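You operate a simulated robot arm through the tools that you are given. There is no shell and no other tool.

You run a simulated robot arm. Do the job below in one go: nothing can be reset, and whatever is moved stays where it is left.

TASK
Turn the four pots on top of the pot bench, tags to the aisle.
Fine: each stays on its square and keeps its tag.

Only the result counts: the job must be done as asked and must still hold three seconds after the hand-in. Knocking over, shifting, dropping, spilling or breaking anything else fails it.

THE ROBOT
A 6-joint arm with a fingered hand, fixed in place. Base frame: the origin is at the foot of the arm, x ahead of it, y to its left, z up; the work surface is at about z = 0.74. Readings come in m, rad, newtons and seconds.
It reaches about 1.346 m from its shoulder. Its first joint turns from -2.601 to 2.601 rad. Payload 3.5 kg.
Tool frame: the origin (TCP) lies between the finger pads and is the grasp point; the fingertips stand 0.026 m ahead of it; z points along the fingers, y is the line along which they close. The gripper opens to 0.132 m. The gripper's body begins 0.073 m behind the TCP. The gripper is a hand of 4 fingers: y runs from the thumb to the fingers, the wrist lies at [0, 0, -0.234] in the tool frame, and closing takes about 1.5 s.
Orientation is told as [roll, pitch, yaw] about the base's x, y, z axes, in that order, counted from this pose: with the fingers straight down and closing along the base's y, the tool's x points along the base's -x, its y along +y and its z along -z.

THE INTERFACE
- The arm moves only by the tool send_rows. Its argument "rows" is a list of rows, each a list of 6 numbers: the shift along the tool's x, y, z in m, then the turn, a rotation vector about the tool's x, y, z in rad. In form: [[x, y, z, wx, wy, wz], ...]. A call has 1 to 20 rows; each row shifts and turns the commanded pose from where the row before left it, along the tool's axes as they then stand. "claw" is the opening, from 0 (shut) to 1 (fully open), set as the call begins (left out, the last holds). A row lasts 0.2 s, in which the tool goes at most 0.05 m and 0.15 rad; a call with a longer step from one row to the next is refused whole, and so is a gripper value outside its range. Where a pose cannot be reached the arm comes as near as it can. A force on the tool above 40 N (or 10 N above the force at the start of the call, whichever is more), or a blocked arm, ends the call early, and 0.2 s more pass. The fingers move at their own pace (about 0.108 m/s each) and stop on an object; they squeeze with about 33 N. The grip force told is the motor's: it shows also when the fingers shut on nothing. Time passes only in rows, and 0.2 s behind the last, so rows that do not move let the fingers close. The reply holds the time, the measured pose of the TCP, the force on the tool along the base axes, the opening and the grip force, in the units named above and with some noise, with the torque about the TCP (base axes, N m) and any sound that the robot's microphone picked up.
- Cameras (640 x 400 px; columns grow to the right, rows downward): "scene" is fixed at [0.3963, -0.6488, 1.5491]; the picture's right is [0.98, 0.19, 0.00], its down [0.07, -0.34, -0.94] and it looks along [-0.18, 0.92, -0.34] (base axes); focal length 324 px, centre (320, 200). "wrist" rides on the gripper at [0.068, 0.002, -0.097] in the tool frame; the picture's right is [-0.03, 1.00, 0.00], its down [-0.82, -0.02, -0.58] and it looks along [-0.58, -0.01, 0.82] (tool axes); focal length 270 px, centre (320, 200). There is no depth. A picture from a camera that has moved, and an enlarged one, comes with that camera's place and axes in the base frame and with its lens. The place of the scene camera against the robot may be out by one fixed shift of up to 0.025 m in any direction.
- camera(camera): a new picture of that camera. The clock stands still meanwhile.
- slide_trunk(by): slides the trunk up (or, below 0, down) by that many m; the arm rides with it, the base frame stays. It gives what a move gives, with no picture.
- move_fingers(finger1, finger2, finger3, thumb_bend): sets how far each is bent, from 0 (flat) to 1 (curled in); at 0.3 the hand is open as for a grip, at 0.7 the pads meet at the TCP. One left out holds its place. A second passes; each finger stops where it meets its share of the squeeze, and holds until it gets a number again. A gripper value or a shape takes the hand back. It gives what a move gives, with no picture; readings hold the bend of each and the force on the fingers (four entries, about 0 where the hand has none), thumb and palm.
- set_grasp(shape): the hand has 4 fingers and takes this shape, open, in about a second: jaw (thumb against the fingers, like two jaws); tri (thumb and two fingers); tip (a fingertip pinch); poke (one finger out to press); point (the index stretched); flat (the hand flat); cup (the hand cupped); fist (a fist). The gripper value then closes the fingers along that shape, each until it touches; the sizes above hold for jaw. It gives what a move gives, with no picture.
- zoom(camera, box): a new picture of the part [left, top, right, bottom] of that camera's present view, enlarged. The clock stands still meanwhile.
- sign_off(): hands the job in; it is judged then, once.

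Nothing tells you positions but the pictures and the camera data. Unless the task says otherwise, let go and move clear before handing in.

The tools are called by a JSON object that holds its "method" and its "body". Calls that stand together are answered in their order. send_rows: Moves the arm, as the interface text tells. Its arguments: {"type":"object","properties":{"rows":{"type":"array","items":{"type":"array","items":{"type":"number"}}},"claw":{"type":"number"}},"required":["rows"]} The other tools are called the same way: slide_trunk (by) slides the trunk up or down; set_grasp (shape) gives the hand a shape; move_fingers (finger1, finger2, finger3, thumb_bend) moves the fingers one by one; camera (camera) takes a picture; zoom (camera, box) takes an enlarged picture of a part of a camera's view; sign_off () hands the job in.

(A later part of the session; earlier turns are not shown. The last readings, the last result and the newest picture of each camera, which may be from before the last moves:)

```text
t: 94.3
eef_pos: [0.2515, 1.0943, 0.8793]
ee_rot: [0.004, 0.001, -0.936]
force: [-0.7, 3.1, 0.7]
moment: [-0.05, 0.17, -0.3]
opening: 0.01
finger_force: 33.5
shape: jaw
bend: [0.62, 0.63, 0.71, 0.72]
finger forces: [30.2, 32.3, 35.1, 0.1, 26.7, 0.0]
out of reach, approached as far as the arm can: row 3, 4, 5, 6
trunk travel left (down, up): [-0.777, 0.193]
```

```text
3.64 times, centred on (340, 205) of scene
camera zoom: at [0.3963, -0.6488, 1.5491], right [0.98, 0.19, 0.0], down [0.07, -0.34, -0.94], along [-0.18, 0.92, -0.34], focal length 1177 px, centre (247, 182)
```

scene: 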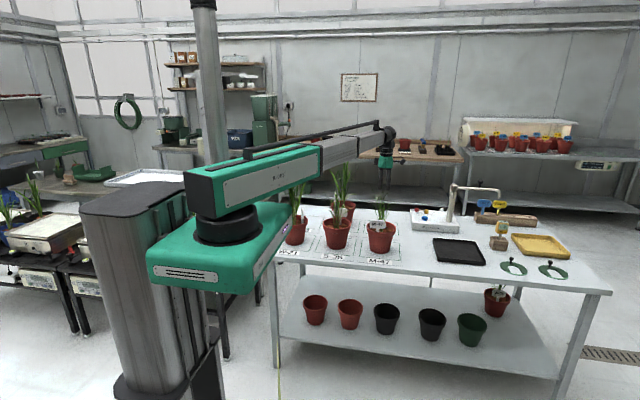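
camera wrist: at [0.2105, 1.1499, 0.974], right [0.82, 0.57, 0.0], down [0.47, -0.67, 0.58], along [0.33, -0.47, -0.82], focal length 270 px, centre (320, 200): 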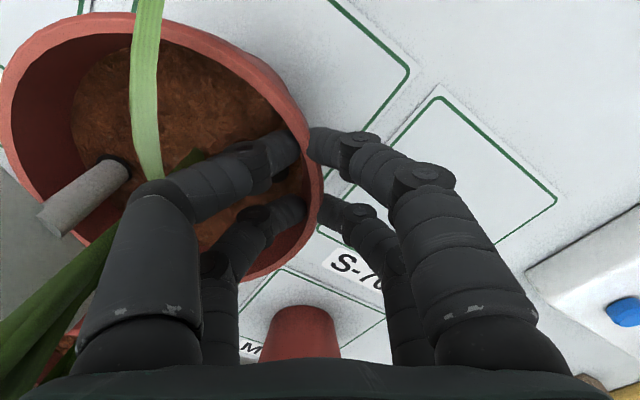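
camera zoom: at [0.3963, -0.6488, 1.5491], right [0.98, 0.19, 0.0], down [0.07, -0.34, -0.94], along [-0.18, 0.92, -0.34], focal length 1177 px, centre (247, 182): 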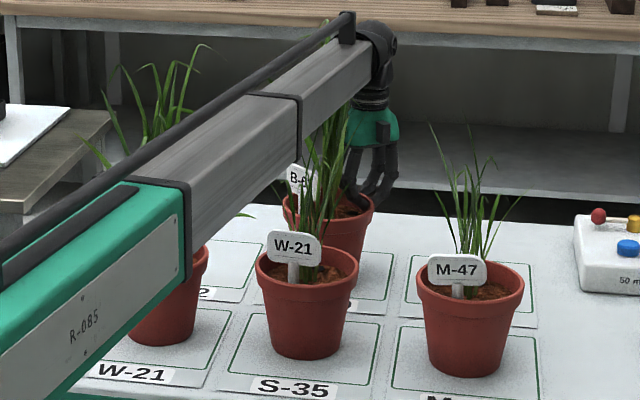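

The arm hit its reach limit (about 1.12 m radius), so the pot was drawn about 16 mm toward the aisle while turning 26°. I'll release here, lift, and regrip lower on the arc (azimuth -30°), where the rest of the turn and a small re-centring are within reach.

{"method": "send_rows", "body": {"rows": [[0, 0, 0, 0, 0, 0], [0, 0, 0, 0, 0, 0], [0, 0, 0, 0, 0, 0], [0, 0, 0, 0, 0, 0]], "claw": 0.25}}

{"method": "slide_trunk", "body": {"by": 0.1}}

{"method": "slide_trunk", "body": {"by": 0.09}}

{"method": "camera", "body": {"camera": "wrist"}}

{"method": "zoom", "body": {"camera": "scene", "box": [280, 150, 400, 260]}}

```text
t: 95.3
eef_pos: [0.2523, 1.0941, 0.8782]
ee_rot: [0.005, 0.0, -0.937]
force: [3.5, -0.8, 0.8]
moment: [0.0, 0.11, 0.15]
opening: 0.0325
finger_force: 0.0
shape: jaw
bend: [0.73, 0.73, 0.73, 0.7]
finger forces: [0.1, 0.0, 2.7, 0.1, 0.0, 0.0]
trunk travel left (down, up): [-0.777, 0.193]
```

```text
t: 96.6
eef_pos: [0.2524, 1.0939, 0.9796]
ee_rot: [0.005, -0.001, -0.937]
force: [-0.3, 0.3, 0.1]
moment: [-0.01, 0.02, 0.02]
opening: 0.0326
finger_force: 0.0
shape: jaw
bend: [0.73, 0.73, 0.73, 0.7]
finger forces: [0.0, 0.1, 0.0, 0.0, 0.1, 0.0]
trunk travel left (down, up): [-0.877, 0.093]
```

```text
t: 97.9
eef_pos: [0.2505, 1.0947, 1.0682]
ee_rot: [0.004, 0.001, -0.939]
force: [-0.6, 0.2, 0.0]
moment: [-0.02, -0.01, -0.03]
opening: 0.0325
finger_force: 0.0
shape: jaw
bend: [0.73, 0.73, 0.73, 0.7]
finger forces: [0.0, 0.0, 0.0, 0.0, 0.0, 0.0]
trunk travel left (down, up): [-0.967, 0.003]
```

```text
taken
camera wrist: at [0.2109, 1.1498, 1.164], right [0.82, 0.57, 0.0], down [0.46, -0.67, 0.58], along [0.33, -0.47, -0.82], focal length 270 px, centre (320, 200)
```

wrist: 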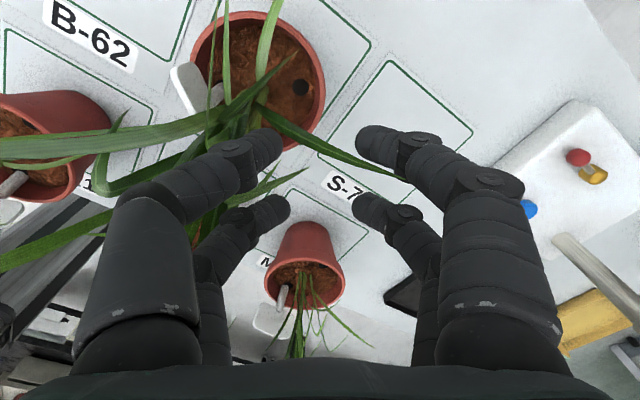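

```text
3.64 times, centred on (340, 205) of scene
camera zoom: at [0.3963, -0.6488, 1.5491], right [0.98, 0.19, 0.0], down [0.07, -0.34, -0.94], along [-0.18, 0.92, -0.34], focal length 1177 px, centre (247, 182)
```

zoom: 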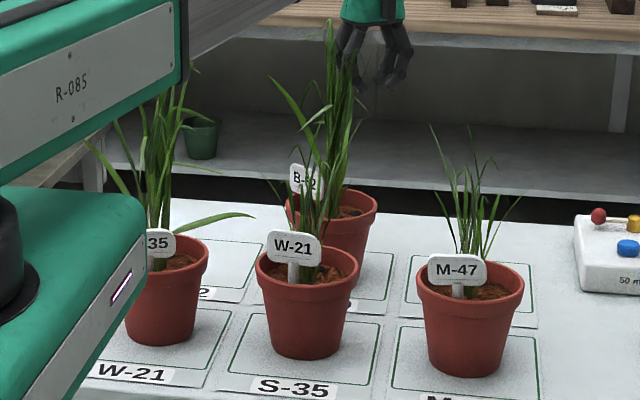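

The pot stands flat; tag has turned part way. I'll step out to +x, yaw to -120°, and line up for the regrip.

{"method": "send_rows", "body": {"rows": [[-0.032, 0.0014, 0, 0, 0, 0], [-0.032, 0.0014, 0, 0, 0, 0], [-0.032, 0.0014, 0, 0, 0, 0], [0, 0, 0, 0, 0, 0.1445], [0, 0, 0, 0, 0, 0.1445], [0, 0, 0, 0, 0, 0.1445], [0, 0, 0, 0, 0, 0.1445], [0, 0, 0, 0, 0, 0.1445], [0, 0, 0, 0, 0, 0.1445], [0, 0, 0, 0, 0, 0.1445], [0, 0, 0, 0, 0, 0.1445]], "claw": 0.3}}

{"method": "camera", "body": {"camera": "wrist"}}

```text
t: 100.3
eef_pos: [0.3118, 1.0197, 1.0682]
ee_rot: [0.002, 0.004, -2.096]
force: [-0.2, 0.7, -0.4]
moment: [-0.02, -0.01, -0.03]
opening: 0.0394
finger_force: 0.0
shape: jaw
bend: [0.73, 0.73, 0.73, 0.7]
finger forces: [0.0, 0.0, 0.0, 0.1, 0.1, 0.0]
trunk travel left (down, up): [-0.967, 0.003]
```

```text
taken
camera wrist: at [0.346, 1.0766, 1.1643], right [0.85, -0.52, 0.0], down [-0.43, -0.7, 0.58], along [-0.3, -0.49, -0.82], focal length 270 px, centre (320, 200)
```

wrist: 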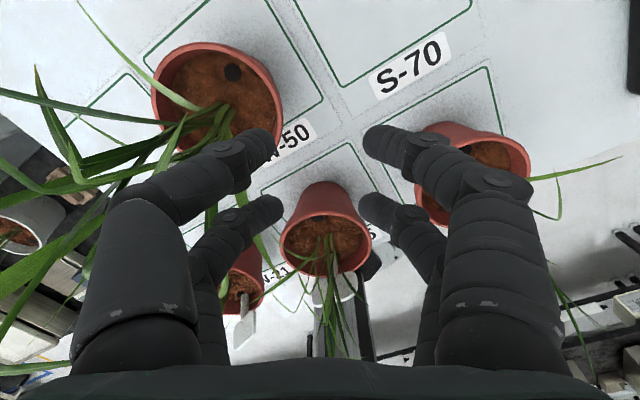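

Pot centre now near (0.199, 1.051). Moving over the -30° rim point and lowering partway.

{"method": "send_rows", "body": {"rows": [[-0.0146, -0.0222, 0, 0, 0, 0], [-0.0146, -0.0222, 0, 0, 0, 0]]}}

{"method": "slide_trunk", "body": {"by": -0.1}}

{"method": "camera", "body": {"camera": "wrist"}}

{"method": "zoom", "body": {"camera": "scene", "box": [280, 150, 400, 260]}}

```text
t: 100.9
eef_pos: [0.2591, 1.0164, 1.0669]
ee_rot: [0.002, 0.003, -2.093]
force: [-0.4, -0.5, 0.6]
moment: [-0.03, -0.01, -0.01]
opening: 0.0395
finger_force: 0.1
shape: jaw
bend: [0.73, 0.73, 0.73, 0.7]
finger forces: [0.1, 0.1, 0.1, 0.1, 0.0, 0.0]
trunk travel left (down, up): [-0.967, 0.003]
```

```text
t: 102.2
eef_pos: [0.259, 1.0167, 0.9686]
ee_rot: [0.002, 0.003, -2.095]
force: [0.3, -0.4, 0.6]
moment: [-0.01, 0.0, 0.0]
opening: 0.0392
finger_force: 0.0
shape: jaw
bend: [0.73, 0.73, 0.73, 0.7]
finger forces: [0.1, 0.0, 0.1, 0.1, 0.0, 0.0]
trunk travel left (down, up): [-0.867, 0.103]
```

```text
taken
camera wrist: at [0.2931, 1.0738, 1.0645], right [0.85, -0.52, 0.0], down [-0.43, -0.7, 0.58], along [-0.3, -0.49, -0.82], focal length 270 px, centre (320, 200)
```

wrist: 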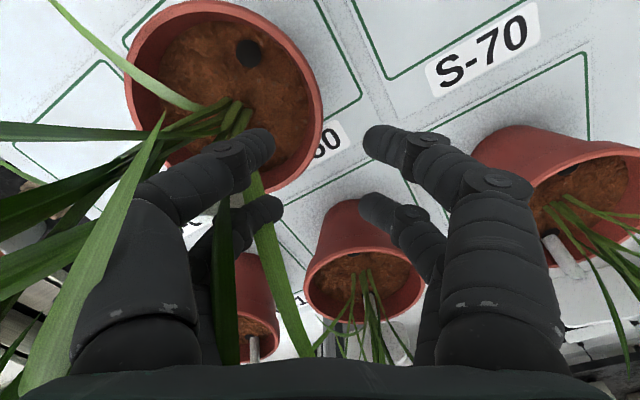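

```text
3.64 times, centred on (340, 205) of scene
camera zoom: at [0.3963, -0.6488, 1.5491], right [0.98, 0.19, 0.0], down [0.07, -0.34, -0.94], along [-0.18, 0.92, -0.34], focal length 1177 px, centre (247, 182)
```

zoom: 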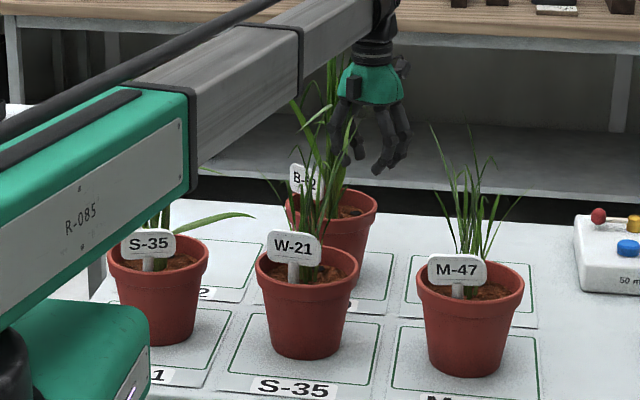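

Nearly aligned; a 2 mm nudge inward, then descend.

{"method": "send_rows", "body": {"rows": [[0, -0.002, 0, 0, 0, 0]]}}

{"method": "slide_trunk", "body": {"by": -0.06}}

{"method": "slide_trunk", "body": {"by": -0.03}}

{"method": "camera", "body": {"camera": "wrist"}}

{"method": "zoom", "body": {"camera": "scene", "box": [280, 150, 400, 260]}}

```text
t: 102.6
eef_pos: [0.2578, 1.0178, 0.9686]
ee_rot: [0.001, 0.004, -2.095]
force: [0.4, 0.3, -0.4]
moment: [0.03, -0.02, -0.06]
opening: 0.0392
finger_force: 0.1
shape: jaw
bend: [0.73, 0.73, 0.73, 0.7]
finger forces: [0.0, 0.0, 0.0, 0.1, 0.0, 0.1]
trunk travel left (down, up): [-0.867, 0.103]
```

```text
t: 103.6
eef_pos: [0.2571, 1.017, 0.9084]
ee_rot: [0.002, 0.004, -2.094]
force: [-1.1, 0.0, -0.4]
moment: [-0.01, -0.01, 0.03]
opening: 0.0392
finger_force: 0.1
shape: jaw
bend: [0.73, 0.73, 0.73, 0.7]
finger forces: [0.1, 0.0, 0.0, 0.1, 0.0, 0.0]
trunk travel left (down, up): [-0.807, 0.163]
```

```text
t: 104.4
eef_pos: [0.2568, 1.0158, 0.8784]
ee_rot: [0.003, 0.004, -2.095]
force: [1.8, 0.0, -1.3]
moment: [-0.07, 0.03, -0.1]
opening: 0.0391
finger_force: 0.1
shape: jaw
bend: [0.73, 0.73, 0.73, 0.7]
finger forces: [0.0, 0.0, 0.1, 0.1, 2.1, 0.1]
trunk travel left (down, up): [-0.777, 0.193]
```

```text
taken
camera wrist: at [0.2915, 1.0743, 0.9742], right [0.85, -0.52, 0.0], down [-0.43, -0.7, 0.58], along [-0.3, -0.49, -0.82], focal length 270 px, centre (320, 200)
```

wrist: 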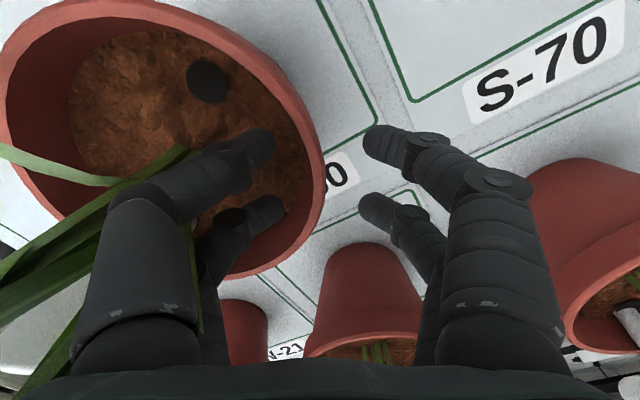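

```text
3.64 times, centred on (340, 205) of scene
camera zoom: at [0.3963, -0.6488, 1.5491], right [0.98, 0.19, 0.0], down [0.07, -0.34, -0.94], along [-0.18, 0.92, -0.34], focal length 1177 px, centre (247, 182)
```

zoom: 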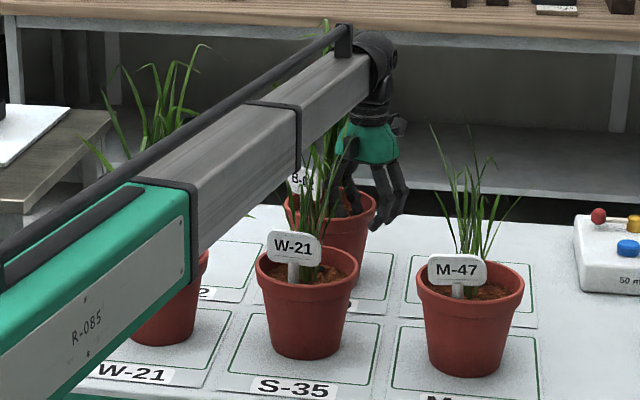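

Closing on the rim for the second part of the turn.

{"method": "send_rows", "body": {"rows": [[0, 0, 0, 0, 0, 0], [0, 0, 0, 0, 0, 0], [0, 0, 0, 0, 0, 0], [0, 0, 0, 0, 0, 0], [0, 0, 0, 0, 0, 0], [0, 0, 0, 0, 0, 0]], "claw": 0}}

{"method": "camera", "body": {"camera": "wrist"}}

```text
t: 105.8
eef_pos: [0.2567, 1.0167, 0.879]
ee_rot: [0.002, 0.002, -2.095]
force: [-0.2, 2.4, -3.2]
moment: [0.12, 0.17, -0.2]
opening: 0.0103
finger_force: 33.3
shape: jaw
bend: [0.63, 0.62, 0.72, 0.72]
finger forces: [28.4, 30.2, 31.8, 0.1, 27.2, 0.0]
trunk travel left (down, up): [-0.777, 0.193]
```

```text
taken
camera wrist: at [0.2912, 1.0747, 0.9738], right [0.85, -0.52, 0.0], down [-0.43, -0.7, 0.58], along [-0.3, -0.49, -0.82], focal length 270 px, centre (320, 200)
```

wrist: 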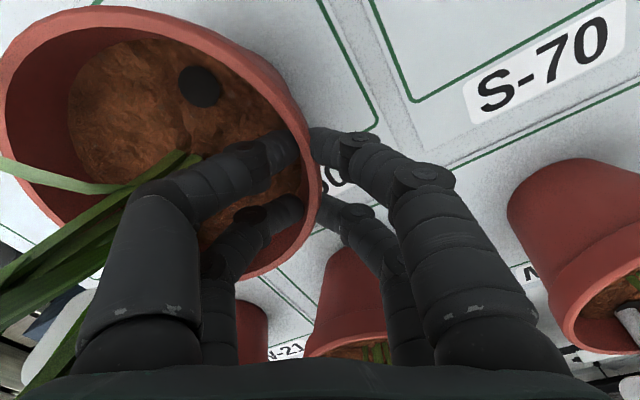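

Grip is set and the tag is clear of the digits. Rotating the remaining 43.6°, then nudging the pot 16 mm back toward its square's centre.

{"method": "send_rows", "body": {"rows": [[0.00517, -0.0002, 0, 0, 0, -0.0761], [0.00517, -0.0002, 0, 0, 0, -0.0761], [0.00517, -0.0002, 0, 0, 0, -0.0761], [0.00517, -0.0002, 0, 0, 0, -0.0761], [0.00517, -0.0002, 0, 0, 0, -0.0761], [0.00517, -0.0002, 0, 0, 0, -0.0761], [0.00517, -0.0002, 0, 0, 0, -0.0761], [0.00517, -0.0002, 0, 0, 0, -0.0761], [0.00517, -0.0002, 0, 0, 0, -0.0761], [0.00517, -0.0002, 0, 0, 0, -0.0761]]}}

{"method": "camera", "body": {"camera": "wrist"}}

{"method": "zoom", "body": {"camera": "scene", "box": [280, 150, 400, 260]}}

```text
t: 108.0
eef_pos: [0.2642, 1.0678, 0.8779]
ee_rot: [0.004, 0.0, -1.331]
force: [-1.6, 0.9, -3.2]
moment: [-0.01, 0.21, -0.18]
opening: 0.0103
finger_force: 33.5
shape: jaw
bend: [0.63, 0.62, 0.72, 0.72]
finger forces: [28.6, 31.7, 33.0, 0.0, 28.0, 0.1]
trunk travel left (down, up): [-0.777, 0.193]
```

```text
taken
camera wrist: at [0.2485, 1.1332, 0.9738], right [0.98, 0.21, 0.0], down [0.17, -0.8, 0.58], along [0.12, -0.56, -0.82], focal length 270 px, centre (320, 200)
```

wrist: 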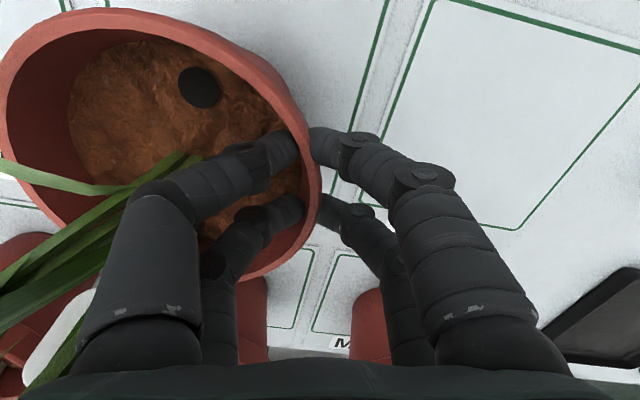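

```text
3.64 times, centred on (340, 205) of scene
camera zoom: at [0.3963, -0.6488, 1.5491], right [0.98, 0.19, 0.0], down [0.07, -0.34, -0.94], along [-0.18, 0.92, -0.34], focal length 1177 px, centre (247, 182)
```

zoom: 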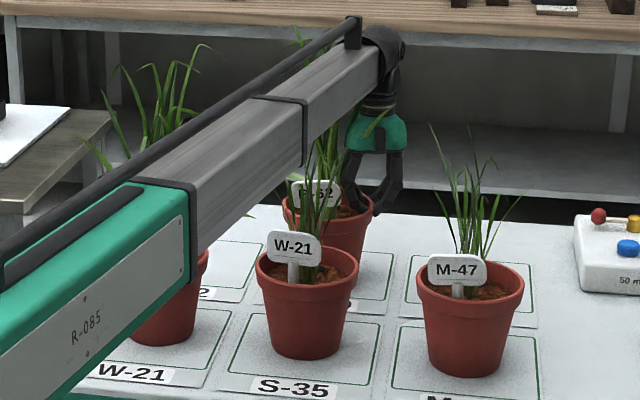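

B-62 faces the aisle. Sliding the pot about 16 mm back toward the centre of its square.

{"method": "send_rows", "body": {"rows": [[0.004, 0.0007, 0, 0, 0, 0], [0.004, 0.0007, 0, 0, 0, 0], [0.004, 0.0007, 0, 0, 0, 0], [0.0038, 0.0007, 0, 0, 0, 0]]}}

{"method": "camera", "body": {"camera": "wrist"}}

```text
t: 109.0
eef_pos: [0.2641, 1.0824, 0.8787]
ee_rot: [0.002, 0.001, -1.334]
force: [1.3, -1.1, -2.5]
moment: [-0.18, 0.04, 0.18]
opening: 0.0101
finger_force: 32.9
shape: jaw
bend: [0.62, 0.62, 0.72, 0.72]
finger forces: [27.9, 36.9, 29.9, 0.1, 33.1, 0.0]
trunk travel left (down, up): [-0.777, 0.193]
```

```text
taken
camera wrist: at [0.2478, 1.1492, 0.9741], right [0.98, 0.21, 0.0], down [0.17, -0.8, 0.58], along [0.12, -0.56, -0.82], focal length 270 px, centre (320, 200)
```

wrist: 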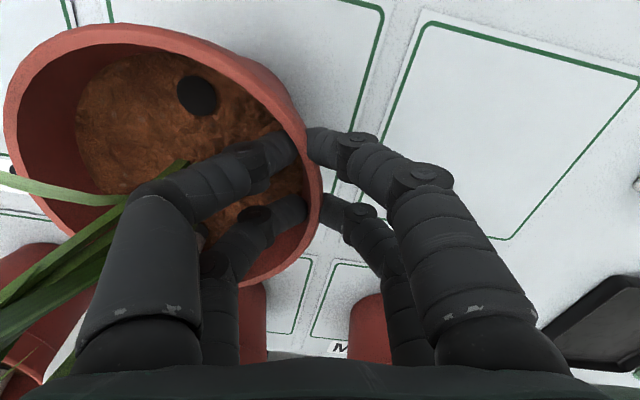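

Pot is back near its square's centre. Releasing and rising to verify.

{"method": "send_rows", "body": {"rows": [[0, 0, 0, 0, 0, 0], [0, 0, 0, 0, 0, 0], [0, 0, 0, 0, 0, 0], [0, 0, 0, 0, 0, 0]], "claw": 0.25}}

{"method": "slide_trunk", "body": {"by": 0.1}}

{"method": "slide_trunk", "body": {"by": 0.09}}

{"method": "zoom", "body": {"camera": "scene", "box": [260, 160, 420, 280]}}

{"method": "camera", "body": {"camera": "wrist"}}

```text
t: 110.0
eef_pos: [0.2627, 1.0825, 0.8778]
ee_rot: [0.004, 0.003, -1.334]
force: [1.4, 0.2, 0.6]
moment: [0.01, 0.09, 0.09]
opening: 0.0323
finger_force: 0.1
shape: jaw
bend: [0.73, 0.73, 0.73, 0.7]
finger forces: [0.0, 0.1, 2.5, 0.0, 0.0, 0.0]
trunk travel left (down, up): [-0.777, 0.193]
```

```text
t: 111.3
eef_pos: [0.264, 1.0837, 0.9775]
ee_rot: [0.005, 0.002, -1.333]
force: [-0.4, -1.2, 0.5]
moment: [0.0, -0.02, -0.01]
opening: 0.0325
finger_force: 0.1
shape: jaw
bend: [0.73, 0.73, 0.73, 0.7]
finger forces: [0.1, 0.0, 0.0, 0.0, 0.0, 0.0]
trunk travel left (down, up): [-0.877, 0.093]
```

```text
t: 112.5
eef_pos: [0.2644, 1.0831, 1.068]
ee_rot: [0.002, 0.003, -1.334]
force: [0.3, -0.1, 0.2]
moment: [0.01, 0.0, 0.0]
opening: 0.0326
finger_force: 0.0
shape: jaw
bend: [0.73, 0.73, 0.73, 0.7]
finger forces: [0.0, 0.0, 0.0, 0.0, 0.0, 0.0]
trunk travel left (down, up): [-0.967, 0.003]
```

```text
3.33 times, centred on (340, 220) of scene
camera zoom: at [0.3963, -0.6488, 1.5491], right [0.98, 0.19, 0.0], down [0.07, -0.34, -0.94], along [-0.18, 0.92, -0.34], focal length 1079 px, centre (253, 133)
```

zoom: 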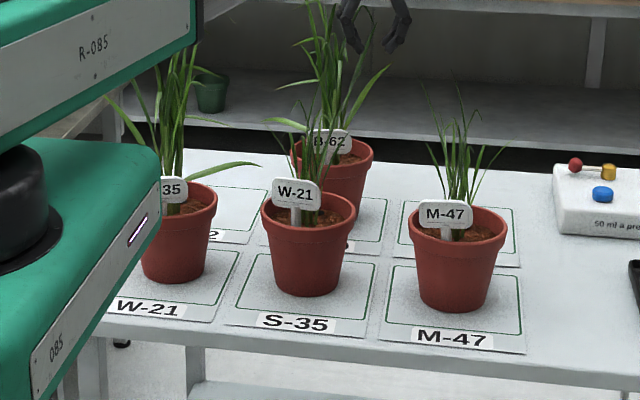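

```text
taken
camera wrist: at [0.2475, 1.1493, 1.164], right [0.98, 0.21, 0.0], down [0.17, -0.8, 0.58], along [0.12, -0.56, -0.82], focal length 270 px, centre (320, 200)
```

wrist: 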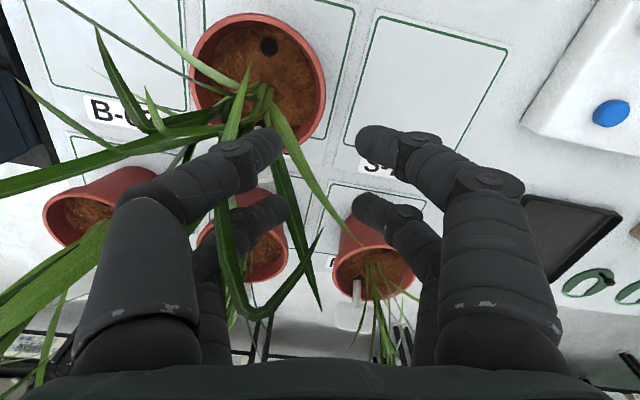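

All four tags now face the aisle in the scene view. I'll zoom to check details (including a small brown dot near the back pot's base), then measure each tag's angle from the front.

{"method": "zoom", "body": {"camera": "scene", "box": [325, 190, 385, 240]}}

{"method": "send_rows", "body": {"rows": [[-0.01, 0.045, 0, 0, 0, 0], [-0.045, 0.01, 0, 0, 0, 0], [-0.045, 0, 0, 0, 0, 0], [-0.045, 0, 0, 0, 0, 0], [-0.045, 0, 0, 0, 0, 0], [-0.045, 0, 0, 0, 0, 0], [-0.045, 0, 0, 0, 0, 0], [-0.045, 0, 0, 0, 0, 0], [-0.045, 0, 0, 0, 0, 0], [-0.045, 0, 0, 0, 0, 0]]}}

```text
8.00 times, centred on (355, 215) of scene
camera zoom: at [0.3963, -0.6488, 1.5491], right [0.98, 0.19, 0.0], down [0.07, -0.34, -0.94], along [-0.18, 0.92, -0.34], focal length 2590 px, centre (40, 80)
```

zoom: 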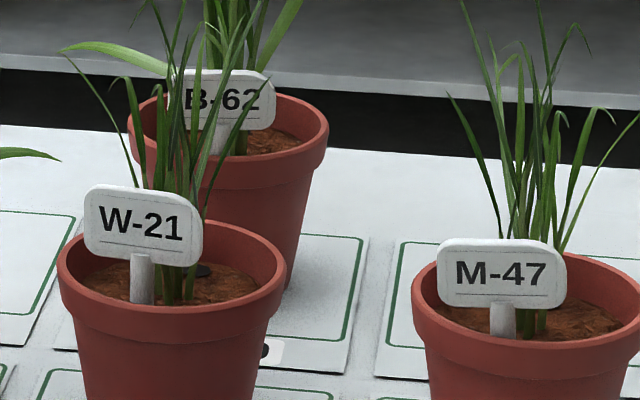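

```text
t: 114.8
eef_pos: [0.4139, 0.69, 1.0688]
ee_rot: [0.003, 0.001, -1.333]
force: [-0.7, -0.2, 0.5]
moment: [0.01, 0.01, 0.0]
opening: 0.0328
finger_force: 0.1
shape: jaw
bend: [0.73, 0.73, 0.73, 0.7]
finger forces: [0.0, 0.0, 0.0, 0.1, 0.0, 0.0]
trunk travel left (down, up): [-0.967, 0.003]
```

The dot is just the "0" of the mat's label. Slopes of the tag text suggest M-47 and B-62 may be off by 10-15°, so I'll measure from the front with the wrist camera (yaw +90°).

{"method": "send_rows", "body": {"rows": [[0, 0, 0, 0, 0, -0.1452], [0, 0, 0, 0, 0, -0.1452], [0, 0, 0, 0, 0, -0.1452], [0, 0, 0, 0, 0, -0.1452], [0, 0, 0, 0, 0, -0.1452], [0, 0, 0, 0, 0, -0.1452], [0, 0, 0, 0, 0, -0.1452], [0, 0, 0, 0, 0, -0.1452], [0, 0, 0, 0, 0, -0.1452], [0, 0, 0, 0, 0, -0.1452], [0, 0, 0, 0, 0, -0.1452], [0, 0, 0, 0, 0, -0.1452], [0, 0, 0, 0, 0, -0.1452], [0, 0, 0, 0, 0, -0.1452], [0, 0, 0, 0, 0, -0.1452], [0, 0, 0, 0, 0, -0.1452], [0, 0, 0, 0, 0, -0.1452], [0, 0, 0, 0, 0, -0.1452], [0, 0, 0, 0, 0, -0.1452], [0, 0, 0, 0, 0, -0.1452]], "claw": 1}}

{"method": "camera", "body": {"camera": "wrist"}}

{"method": "zoom", "body": {"camera": "wrist", "box": [220, 60, 440, 260]}}

```text
t: 119.0
eef_pos: [0.4143, 0.6922, 1.068]
ee_rot: [-0.003, 0.0, 1.575]
force: [-0.4, -0.3, -0.5]
moment: [-0.01, -0.02, 0.0]
opening: 0.1321
finger_force: 0.0
shape: jaw
bend: [0.3, 0.3, 0.3, 0.3]
finger forces: [0.1, 0.0, 0.1, 0.1, 0.0, 0.0]
trunk travel left (down, up): [-0.967, 0.003]
```

```text
taken
camera wrist: at [0.4116, 0.6229, 1.164], right [-1.0, 0.02, 0.0], down [0.02, 0.81, 0.58], along [0.01, 0.58, -0.82], focal length 270 px, centre (320, 200)
```

wrist: 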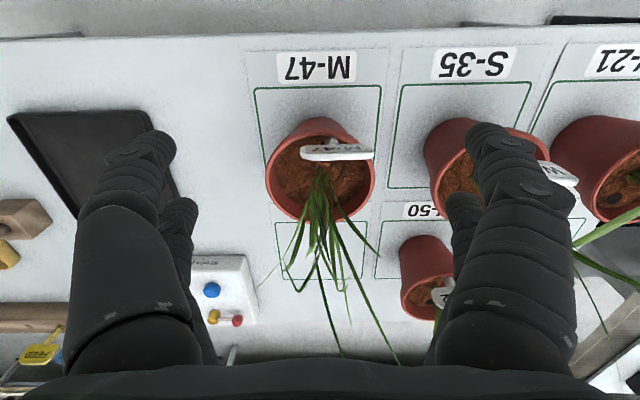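

```text
2.00 times, centred on (330, 160) of wrist
camera zoom: at [0.4116, 0.6229, 1.164], right [-1.0, 0.02, 0.0], down [0.02, 0.81, 0.58], along [0.01, 0.58, -0.82], focal length 541 px, centre (300, 280)
```

zoom: 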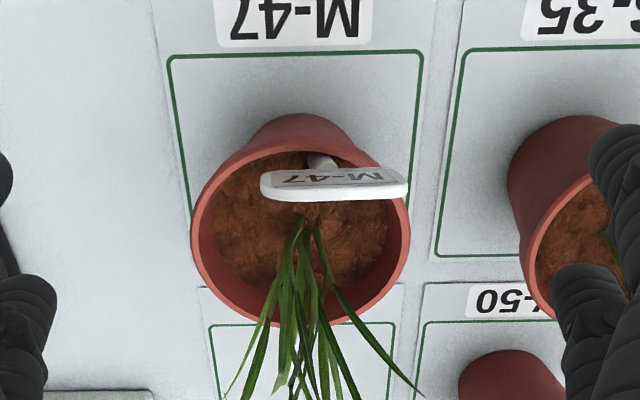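

M-47's tag is parallel to the aisle within about 1°. Checking the S-35 and W-21 squares' tags the same way.

{"method": "send_rows", "body": {"rows": [[0, 0.044, 0, 0, 0, 0], [0, 0.044, 0, 0, 0, 0], [0, 0.044, 0, 0, 0, 0], [0, 0.044, 0, 0, 0, 0], [0, 0.044, 0, 0, 0, 0]]}}

{"method": "zoom", "body": {"camera": "wrist", "box": [220, 60, 440, 260]}}

{"method": "camera", "body": {"camera": "wrist"}}

{"method": "send_rows", "body": {"rows": [[0, 0.044, 0, 0, 0, 0], [0, 0.044, 0, 0, 0, 0], [0, 0.044, 0, 0, 0, 0], [0, 0.044, 0, 0, 0, 0], [0, 0.044, 0, 0, 0, 0]]}}

{"method": "zoom", "body": {"camera": "wrist", "box": [220, 60, 440, 260]}}

{"method": "zoom", "body": {"camera": "scene", "box": [325, 190, 385, 240]}}

```text
t: 120.2
eef_pos: [0.1959, 0.6887, 1.0675]
ee_rot: [-0.004, -0.002, 1.571]
force: [0.4, 0.4, 0.0]
moment: [0.0, -0.03, -0.02]
opening: 0.1319
finger_force: 0.2
shape: jaw
bend: [0.3, 0.3, 0.3, 0.3]
finger forces: [0.0, 0.0, 0.1, 0.0, 0.0, 0.0]
trunk travel left (down, up): [-0.967, 0.003]
```

```text
2.00 times, centred on (330, 160) of wrist
camera zoom: at [0.1919, 0.6208, 1.164], right [-1.0, 0.03, 0.0], down [0.02, 0.81, 0.58], along [0.02, 0.58, -0.82], focal length 541 px, centre (300, 280)
```

zoom: 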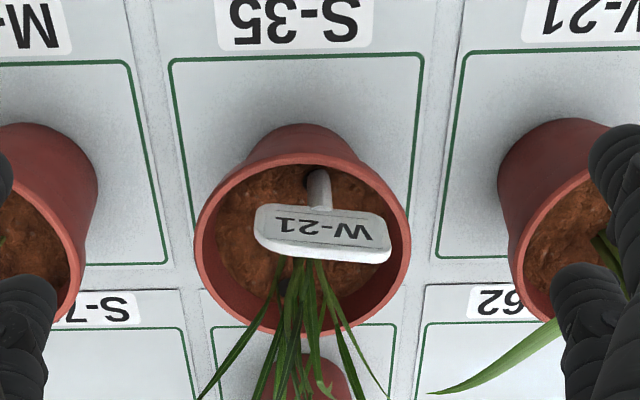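

```text
taken
camera wrist: at [0.1919, 0.6208, 1.164], right [-1.0, 0.03, 0.0], down [0.02, 0.81, 0.58], along [0.02, 0.58, -0.82], focal length 270 px, centre (320, 200)
```

wrist: 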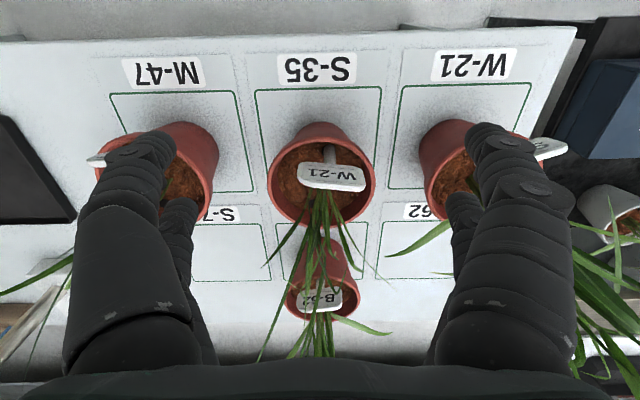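

```text
t: 121.3
eef_pos: [-0.0253, 0.6902, 1.0682]
ee_rot: [-0.003, -0.001, 1.572]
force: [0.5, -0.5, -0.4]
moment: [0.0, -0.02, 0.02]
opening: 0.1321
finger_force: 0.0
shape: jaw
bend: [0.3, 0.3, 0.3, 0.3]
finger forces: [0.1, 0.1, 0.0, 0.1, 0.0, 0.0]
trunk travel left (down, up): [-0.967, 0.003]
```

```text
2.00 times, centred on (330, 160) of wrist
camera zoom: at [-0.0289, 0.6225, 1.164], right [-1.0, 0.03, 0.0], down [0.02, 0.82, 0.58], along [0.02, 0.58, -0.82], focal length 541 px, centre (300, 280)
```

zoom: 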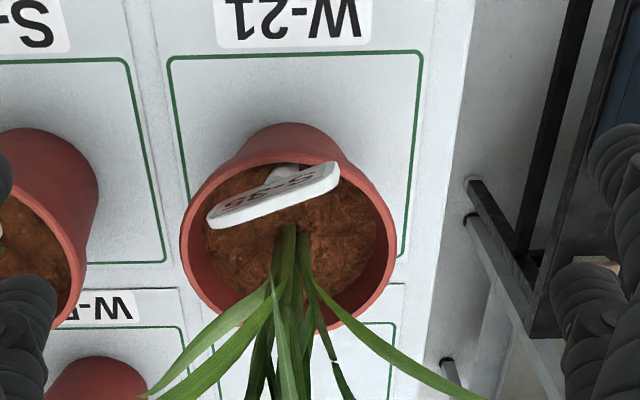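

```text
8.00 times, centred on (355, 215) of scene
camera zoom: at [0.3963, -0.6488, 1.5491], right [0.98, 0.19, 0.0], down [0.07, -0.34, -0.94], along [-0.18, 0.92, -0.34], focal length 2590 px, centre (40, 80)
```

zoom: 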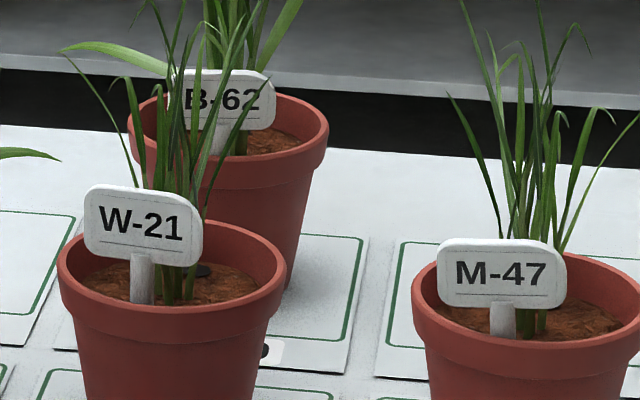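

Tag S-35 (W-21 square) looks leaning and off by some degrees. I'll move the arm out to the right so the scene camera can see all four tags unobstructed.

{"method": "send_rows", "body": {"rows": [[0.0078, -0.0417, 0, 0, 0, 0], [0.0078, -0.0417, 0, 0, 0, 0], [0.0078, -0.0417, 0, 0, 0, 0], [0.0078, -0.0417, 0, 0, 0, 0], [0.0078, -0.0417, 0, 0, 0, 0], [0.0078, -0.0417, 0, 0, 0, 0], [0.0078, -0.0417, 0, 0, 0, 0], [0.0078, -0.0417, 0, 0, 0, 0], [0.0078, -0.0417, 0, 0, 0, 0]]}}

{"method": "send_rows", "body": {"rows": [[0.0333, -0.0278, 0, 0, 0, 0], [0.0333, -0.0278, 0, 0, 0, 0], [0.0333, -0.0278, 0, 0, 0, 0], [0.0333, -0.0278, 0, 0, 0, 0], [0.0333, -0.0278, 0, 0, 0, 0], [0.0333, -0.0278, 0, 0, 0, 0], [0.0333, -0.0278, 0, 0, 0, 0], [0.0333, -0.0278, 0, 0, 0, 0], [0.0333, -0.0278, 0, 0, 0, 0]]}}

{"method": "camera", "body": {"camera": "scene"}}

{"method": "zoom", "body": {"camera": "scene", "box": [265, 185, 325, 245]}}

```text
t: 123.3
eef_pos: [0.3523, 0.6212, 1.0693]
ee_rot: [-0.002, -0.001, 1.571]
force: [-0.3, 0.4, 0.3]
moment: [-0.01, 0.04, -0.01]
opening: 0.1317
finger_force: 0.0
shape: jaw
bend: [0.3, 0.3, 0.3, 0.3]
finger forces: [0.0, 0.1, 0.1, 0.0, 0.0, 0.0]
out of reach, approached as far as the arm can: row 4
trunk travel left (down, up): [-0.967, 0.003]
```

```text
t: 125.3
eef_pos: [0.5979, 0.3238, 1.0689]
ee_rot: [-0.002, -0.003, 1.573]
force: [1.2, -0.1, -0.4]
moment: [0.02, -0.01, -0.01]
opening: 0.1319
finger_force: 0.0
shape: jaw
bend: [0.3, 0.3, 0.3, 0.3]
finger forces: [0.1, 0.0, 0.1, 0.1, 0.1, 0.1]
out of reach, approached as far as the arm can: row 1
trunk travel left (down, up): [-0.967, 0.003]
```

```text
taken
```

scene: 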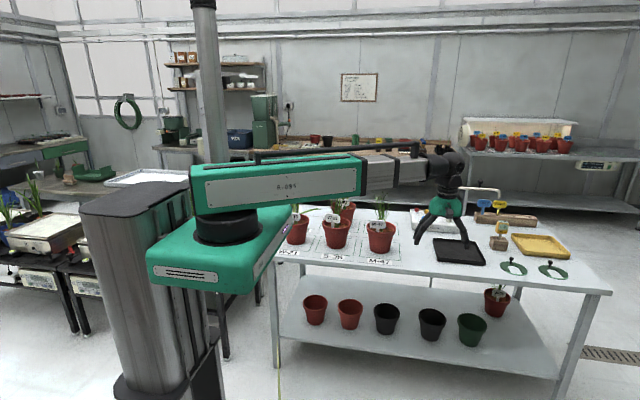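

```text
6.67 times, centred on (295, 215) of scene
camera zoom: at [0.3963, -0.6488, 1.5491], right [0.98, 0.19, 0.0], down [0.07, -0.34, -0.94], along [-0.18, 0.92, -0.34], focal length 2158 px, centre (487, 100)
```

zoom: 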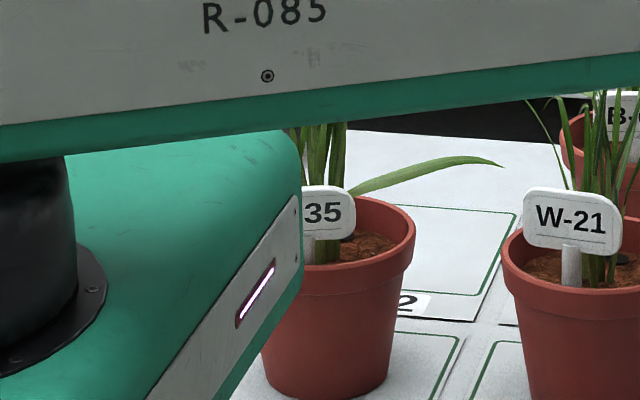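

The shoulder block hides part of that tag; I'll swing the arm to the left side and lower the trunk a bit to see it fully.

{"method": "send_rows", "body": {"rows": [[-0.0333, 0.0278, 0, 0, 0, 0], [-0.0333, 0.0278, 0, 0, 0, 0], [-0.0333, 0.0278, 0, 0, 0, 0], [-0.0333, 0.0278, 0, 0, 0, 0], [-0.0333, 0.0278, 0, 0, 0, 0], [-0.0333, 0.0278, 0, 0, 0, 0], [-0.0333, 0.0278, 0, 0, 0, 0], [-0.0333, 0.0278, 0, 0, 0, 0], [-0.0333, 0.0278, 0, 0, 0, 0], [-0.0078, 0.0417, 0, 0, 0, 0], [-0.0078, 0.0417, 0, 0, 0, 0], [-0.0078, 0.0417, 0, 0, 0, 0], [-0.0078, 0.0417, 0, 0, 0, 0], [-0.0078, 0.0417, 0, 0, 0, 0], [-0.0078, 0.0417, 0, 0, 0, 0], [-0.0078, 0.0417, 0, 0, 0, 0], [-0.0078, 0.0417, 0, 0, 0, 0], [0, 0.045, 0, 0, 0, 0], [0, 0.045, 0, 0, 0, 0], [0, 0.045, 0, 0, 0, 0]]}}

{"method": "send_rows", "body": {"rows": [[0, 0.045, 0, 0, 0, 0], [0, 0.045, 0, 0, 0, 0], [0, 0.045, 0, 0, 0, 0]]}}

{"method": "slide_trunk", "body": {"by": -0.1}}

{"method": "camera", "body": {"camera": "scene"}}

{"method": "zoom", "body": {"camera": "scene", "box": [265, 185, 325, 245]}}

{"method": "zoom", "body": {"camera": "scene", "box": [265, 180, 405, 270]}}

```text
t: 129.6
eef_pos: [-0.1193, 0.6863, 1.0668]
ee_rot: [-0.004, -0.001, 1.571]
force: [1.0, -0.8, -0.6]
moment: [-0.01, 0.0, 0.03]
opening: 0.1316
finger_force: 0.1
shape: jaw
bend: [0.3, 0.3, 0.3, 0.3]
finger forces: [0.0, 0.0, 0.1, 0.0, 0.0, 0.0]
trunk travel left (down, up): [-0.967, 0.003]
```

```text
t: 130.3
eef_pos: [-0.2547, 0.6873, 1.0678]
ee_rot: [-0.004, -0.001, 1.571]
force: [0.1, 0.6, 0.0]
moment: [0.02, -0.01, -0.03]
opening: 0.132
finger_force: 0.0
shape: jaw
bend: [0.3, 0.3, 0.3, 0.3]
finger forces: [0.1, 0.0, 0.2, 0.1, 0.0, 0.0]
out of reach, approached as far as the arm can: row 1
trunk travel left (down, up): [-0.967, 0.003]
```

```text
t: 131.7
eef_pos: [-0.2534, 0.6866, 0.9685]
ee_rot: [-0.002, -0.002, 1.571]
force: [0.2, 0.7, -0.7]
moment: [0.01, 0.01, 0.0]
opening: 0.1321
finger_force: 0.0
shape: jaw
bend: [0.3, 0.3, 0.3, 0.3]
finger forces: [0.0, 0.1, 0.0, 0.0, 0.0, 0.0]
trunk travel left (down, up): [-0.867, 0.103]
```

```text
taken
```

scene: 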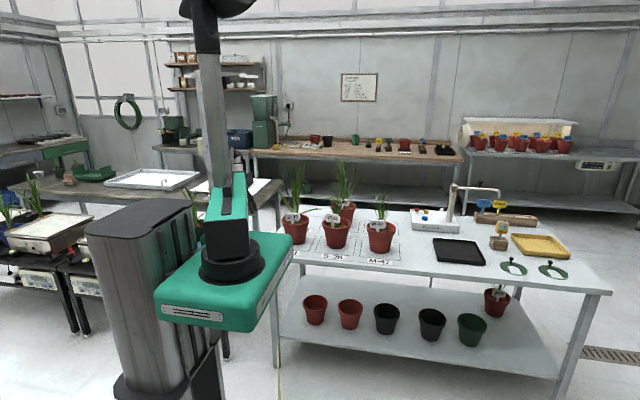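

```text
6.67 times, centred on (295, 215) of scene
camera zoom: at [0.3963, -0.6488, 1.5491], right [0.98, 0.19, 0.0], down [0.07, -0.34, -0.94], along [-0.18, 0.92, -0.34], focal length 2158 px, centre (487, 100)
```

zoom: 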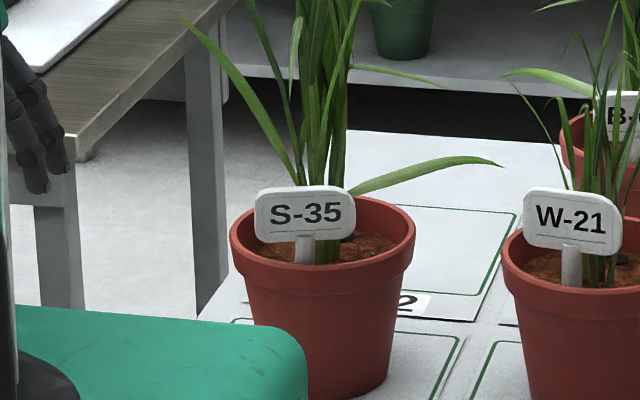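

```text
4.44 times, centred on (335, 225) of scene
camera zoom: at [0.3963, -0.6488, 1.5491], right [0.98, 0.19, 0.0], down [0.07, -0.34, -0.94], along [-0.18, 0.92, -0.34], focal length 1439 px, centre (253, 89)
```

zoom: 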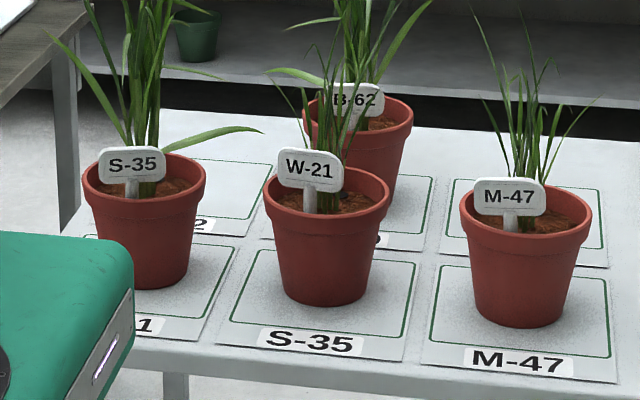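

All four tags are readable from the aisle, but I want their angles precise. I'll zoom tightly on each tag in the scene view first.

{"method": "zoom", "body": {"camera": "scene", "box": [282, 206, 306, 221]}}

{"method": "zoom", "body": {"camera": "scene", "box": [322, 208, 346, 223]}}

{"method": "zoom", "body": {"camera": "scene", "box": [366, 216, 390, 231]}}

{"method": "zoom", "body": {"camera": "scene", "box": [334, 194, 358, 209]}}

```text
16.00 times, centred on (294, 214) of scene
camera zoom: at [0.3963, -0.6488, 1.5491], right [0.98, 0.19, 0.0], down [0.07, -0.34, -0.94], along [-0.18, 0.92, -0.34], focal length 5180 px, centre (736, -16)
```

zoom: 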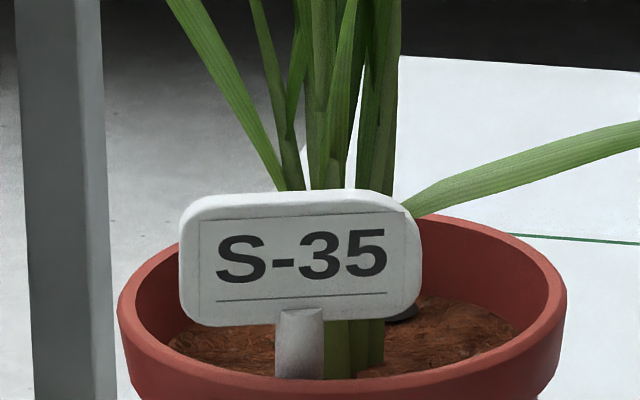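

```text
16.00 times, centred on (334, 216) of scene
camera zoom: at [0.3963, -0.6488, 1.5491], right [0.98, 0.19, 0.0], down [0.07, -0.34, -0.94], along [-0.18, 0.92, -0.34], focal length 5180 px, centre (96, -48)
```

zoom: 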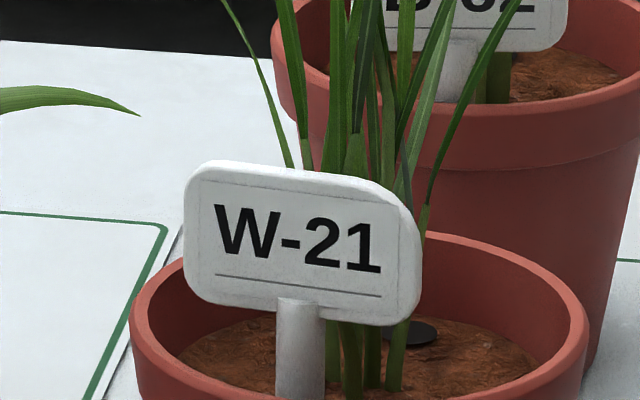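

```text
16.00 times, centred on (378, 224) of scene
camera zoom: at [0.3963, -0.6488, 1.5491], right [0.98, 0.19, 0.0], down [0.07, -0.34, -0.94], along [-0.18, 0.92, -0.34], focal length 5180 px, centre (-608, -176)
```

zoom: 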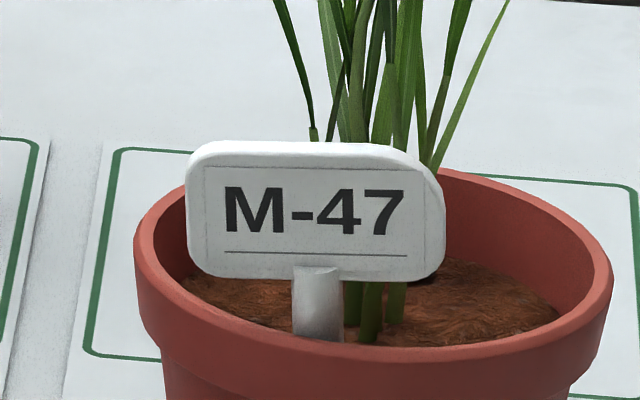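

```text
16.00 times, centred on (346, 202) of scene
camera zoom: at [0.3963, -0.6488, 1.5491], right [0.98, 0.19, 0.0], down [0.07, -0.34, -0.94], along [-0.18, 0.92, -0.34], focal length 5180 px, centre (-96, 176)
```

zoom: 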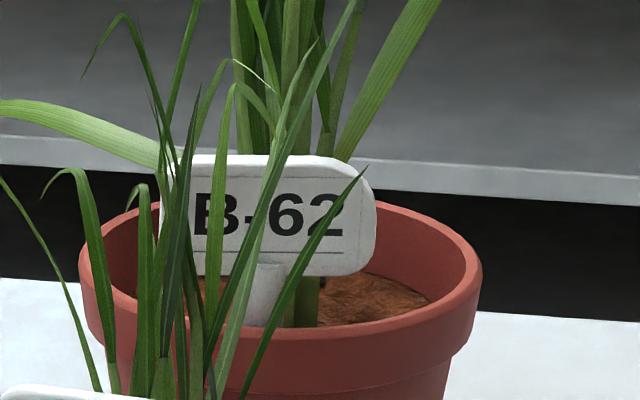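

Scene zooms show all four tags clearly legible toward the aisle; S-35 is turned most (perhaps 12-20°). I'll take precise close-ups from the wrist camera to resolve its true yaw.

{"method": "slide_trunk", "body": {"by": 0.1}}

{"method": "send_rows", "body": {"rows": [[0, -0.044, 0, 0, 0, 0], [0, -0.044, 0, 0, 0, 0], [0, -0.044, 0, 0, 0, 0], [0, -0.044, 0, 0, 0, 0], [0, -0.044, 0, 0, 0, 0]]}}

{"method": "camera", "body": {"camera": "wrist"}}

{"method": "zoom", "body": {"camera": "wrist", "box": [250, 100, 362, 170]}}

```text
t: 133.0
eef_pos: [-0.2528, 0.6868, 1.0675]
ee_rot: [-0.002, -0.002, 1.572]
force: [-0.2, -0.2, -0.1]
moment: [-0.02, -0.02, -0.03]
opening: 0.1317
finger_force: 0.1
shape: jaw
bend: [0.3, 0.3, 0.3, 0.3]
finger forces: [0.0, 0.0, 0.1, 0.0, 0.0, 0.0]
trunk travel left (down, up): [-0.967, 0.003]
```

```text
t: 134.2
eef_pos: [-0.0322, 0.6877, 1.0669]
ee_rot: [-0.001, -0.001, 1.574]
force: [0.3, -0.2, -0.4]
moment: [0.0, 0.01, 0.02]
opening: 0.1317
finger_force: 0.2
shape: jaw
bend: [0.3, 0.3, 0.3, 0.3]
finger forces: [0.0, 0.0, 0.1, 0.0, 0.0, 0.1]
trunk travel left (down, up): [-0.967, 0.003]
```

```text
taken
camera wrist: at [-0.0358, 0.6184, 1.164], right [-1.0, 0.02, 0.0], down [0.02, 0.81, 0.58], along [0.02, 0.58, -0.82], focal length 270 px, centre (320, 200)
```

wrist: 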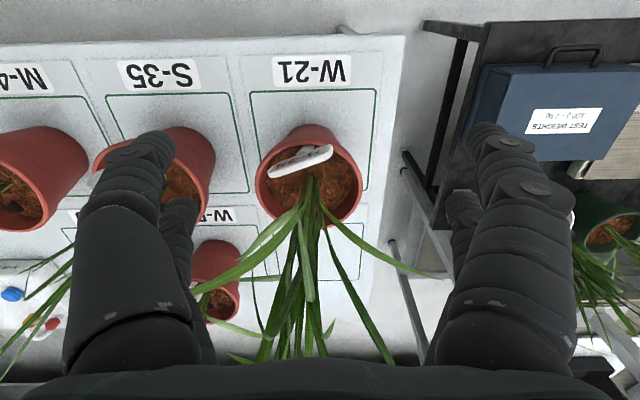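

```text
5.71 times, centred on (306, 135) of wrist
camera zoom: at [-0.0358, 0.6184, 1.164], right [-1.0, 0.02, 0.0], down [0.02, 0.81, 0.58], along [0.02, 0.58, -0.82], focal length 1544 px, centre (400, 571)
```

zoom: 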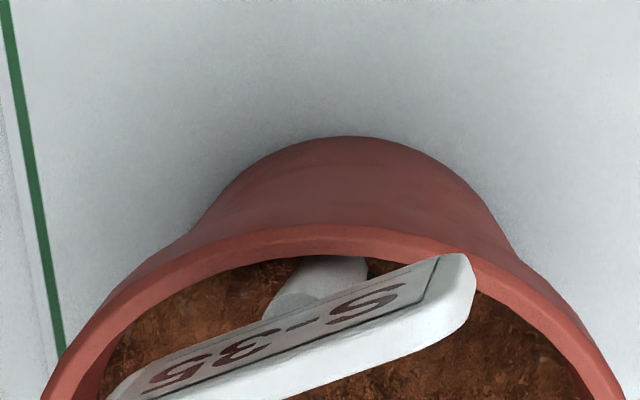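

S-35's tag is about 22° off (it twisted in its hole a bit), so that pot needs a correction. I'll measure the other three equally carefully first.

{"method": "send_rows", "body": {"rows": [[0, -0.0455, 0, 0, 0, 0], [0, -0.0455, 0, 0, 0, 0], [0, -0.0455, 0, 0, 0, 0], [0, -0.0455, 0, 0, 0, 0], [0, -0.0455, 0, 0, 0, 0]]}}

{"method": "zoom", "body": {"camera": "wrist", "box": [260, 110, 388, 190]}}

{"method": "zoom", "body": {"camera": "wrist", "box": [260, 250, 388, 330]}}

{"method": "send_rows", "body": {"rows": [[0, -0.044, 0, 0, 0, 0], [0, -0.044, 0, 0, 0, 0], [0, -0.044, 0, 0, 0, 0], [0, -0.044, 0, 0, 0, 0], [0, -0.044, 0, 0, 0, 0]]}}

{"method": "zoom", "body": {"camera": "wrist", "box": [260, 110, 388, 190]}}

```text
t: 135.4
eef_pos: [0.1956, 0.6873, 1.0674]
ee_rot: [-0.001, -0.002, 1.573]
force: [-0.2, -0.2, -0.4]
moment: [0.0, -0.02, 0.02]
opening: 0.1319
finger_force: 0.1
shape: jaw
bend: [0.3, 0.3, 0.3, 0.3]
finger forces: [0.0, 0.0, 0.1, 0.0, 0.1, 0.0]
trunk travel left (down, up): [-0.967, 0.003]
```

```text
5.00 times, centred on (324, 150) of wrist
camera zoom: at [0.1923, 0.6191, 1.164], right [-1.0, 0.02, 0.0], down [0.02, 0.81, 0.58], along [0.02, 0.58, -0.82], focal length 1351 px, centre (300, 450)
```

zoom: 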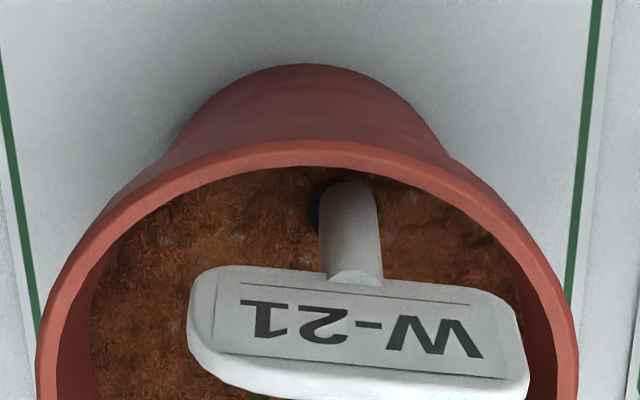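

```text
5.00 times, centred on (324, 290) of wrist
camera zoom: at [0.1923, 0.6191, 1.164], right [-1.0, 0.02, 0.0], down [0.02, 0.81, 0.58], along [0.02, 0.58, -0.82], focal length 1351 px, centre (300, -250)
```

zoom: 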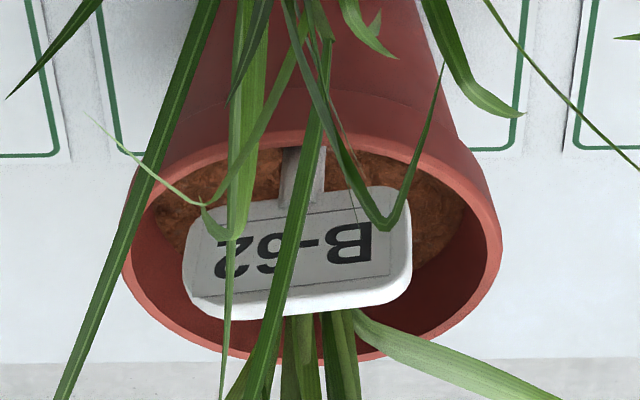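

```text
t: 136.6
eef_pos: [0.418, 0.6876, 1.067]
ee_rot: [-0.002, -0.001, 1.572]
force: [-0.7, 0.5, 0.4]
moment: [-0.04, 0.0, 0.0]
opening: 0.1317
finger_force: 0.0
shape: jaw
bend: [0.3, 0.3, 0.3, 0.3]
finger forces: [0.0, 0.0, 0.1, 0.0, 0.0, 0.1]
trunk travel left (down, up): [-0.967, 0.003]
```

```text
5.00 times, centred on (324, 150) of wrist
camera zoom: at [0.4141, 0.6181, 1.1639], right [-1.0, 0.02, 0.0], down [0.02, 0.82, 0.58], along [0.02, 0.58, -0.82], focal length 1351 px, centre (300, 450)
```

zoom: 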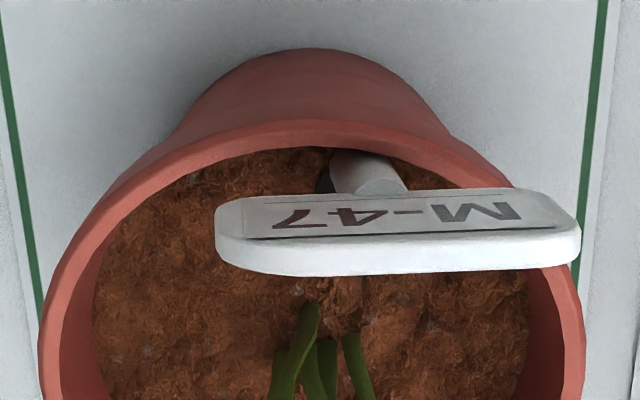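

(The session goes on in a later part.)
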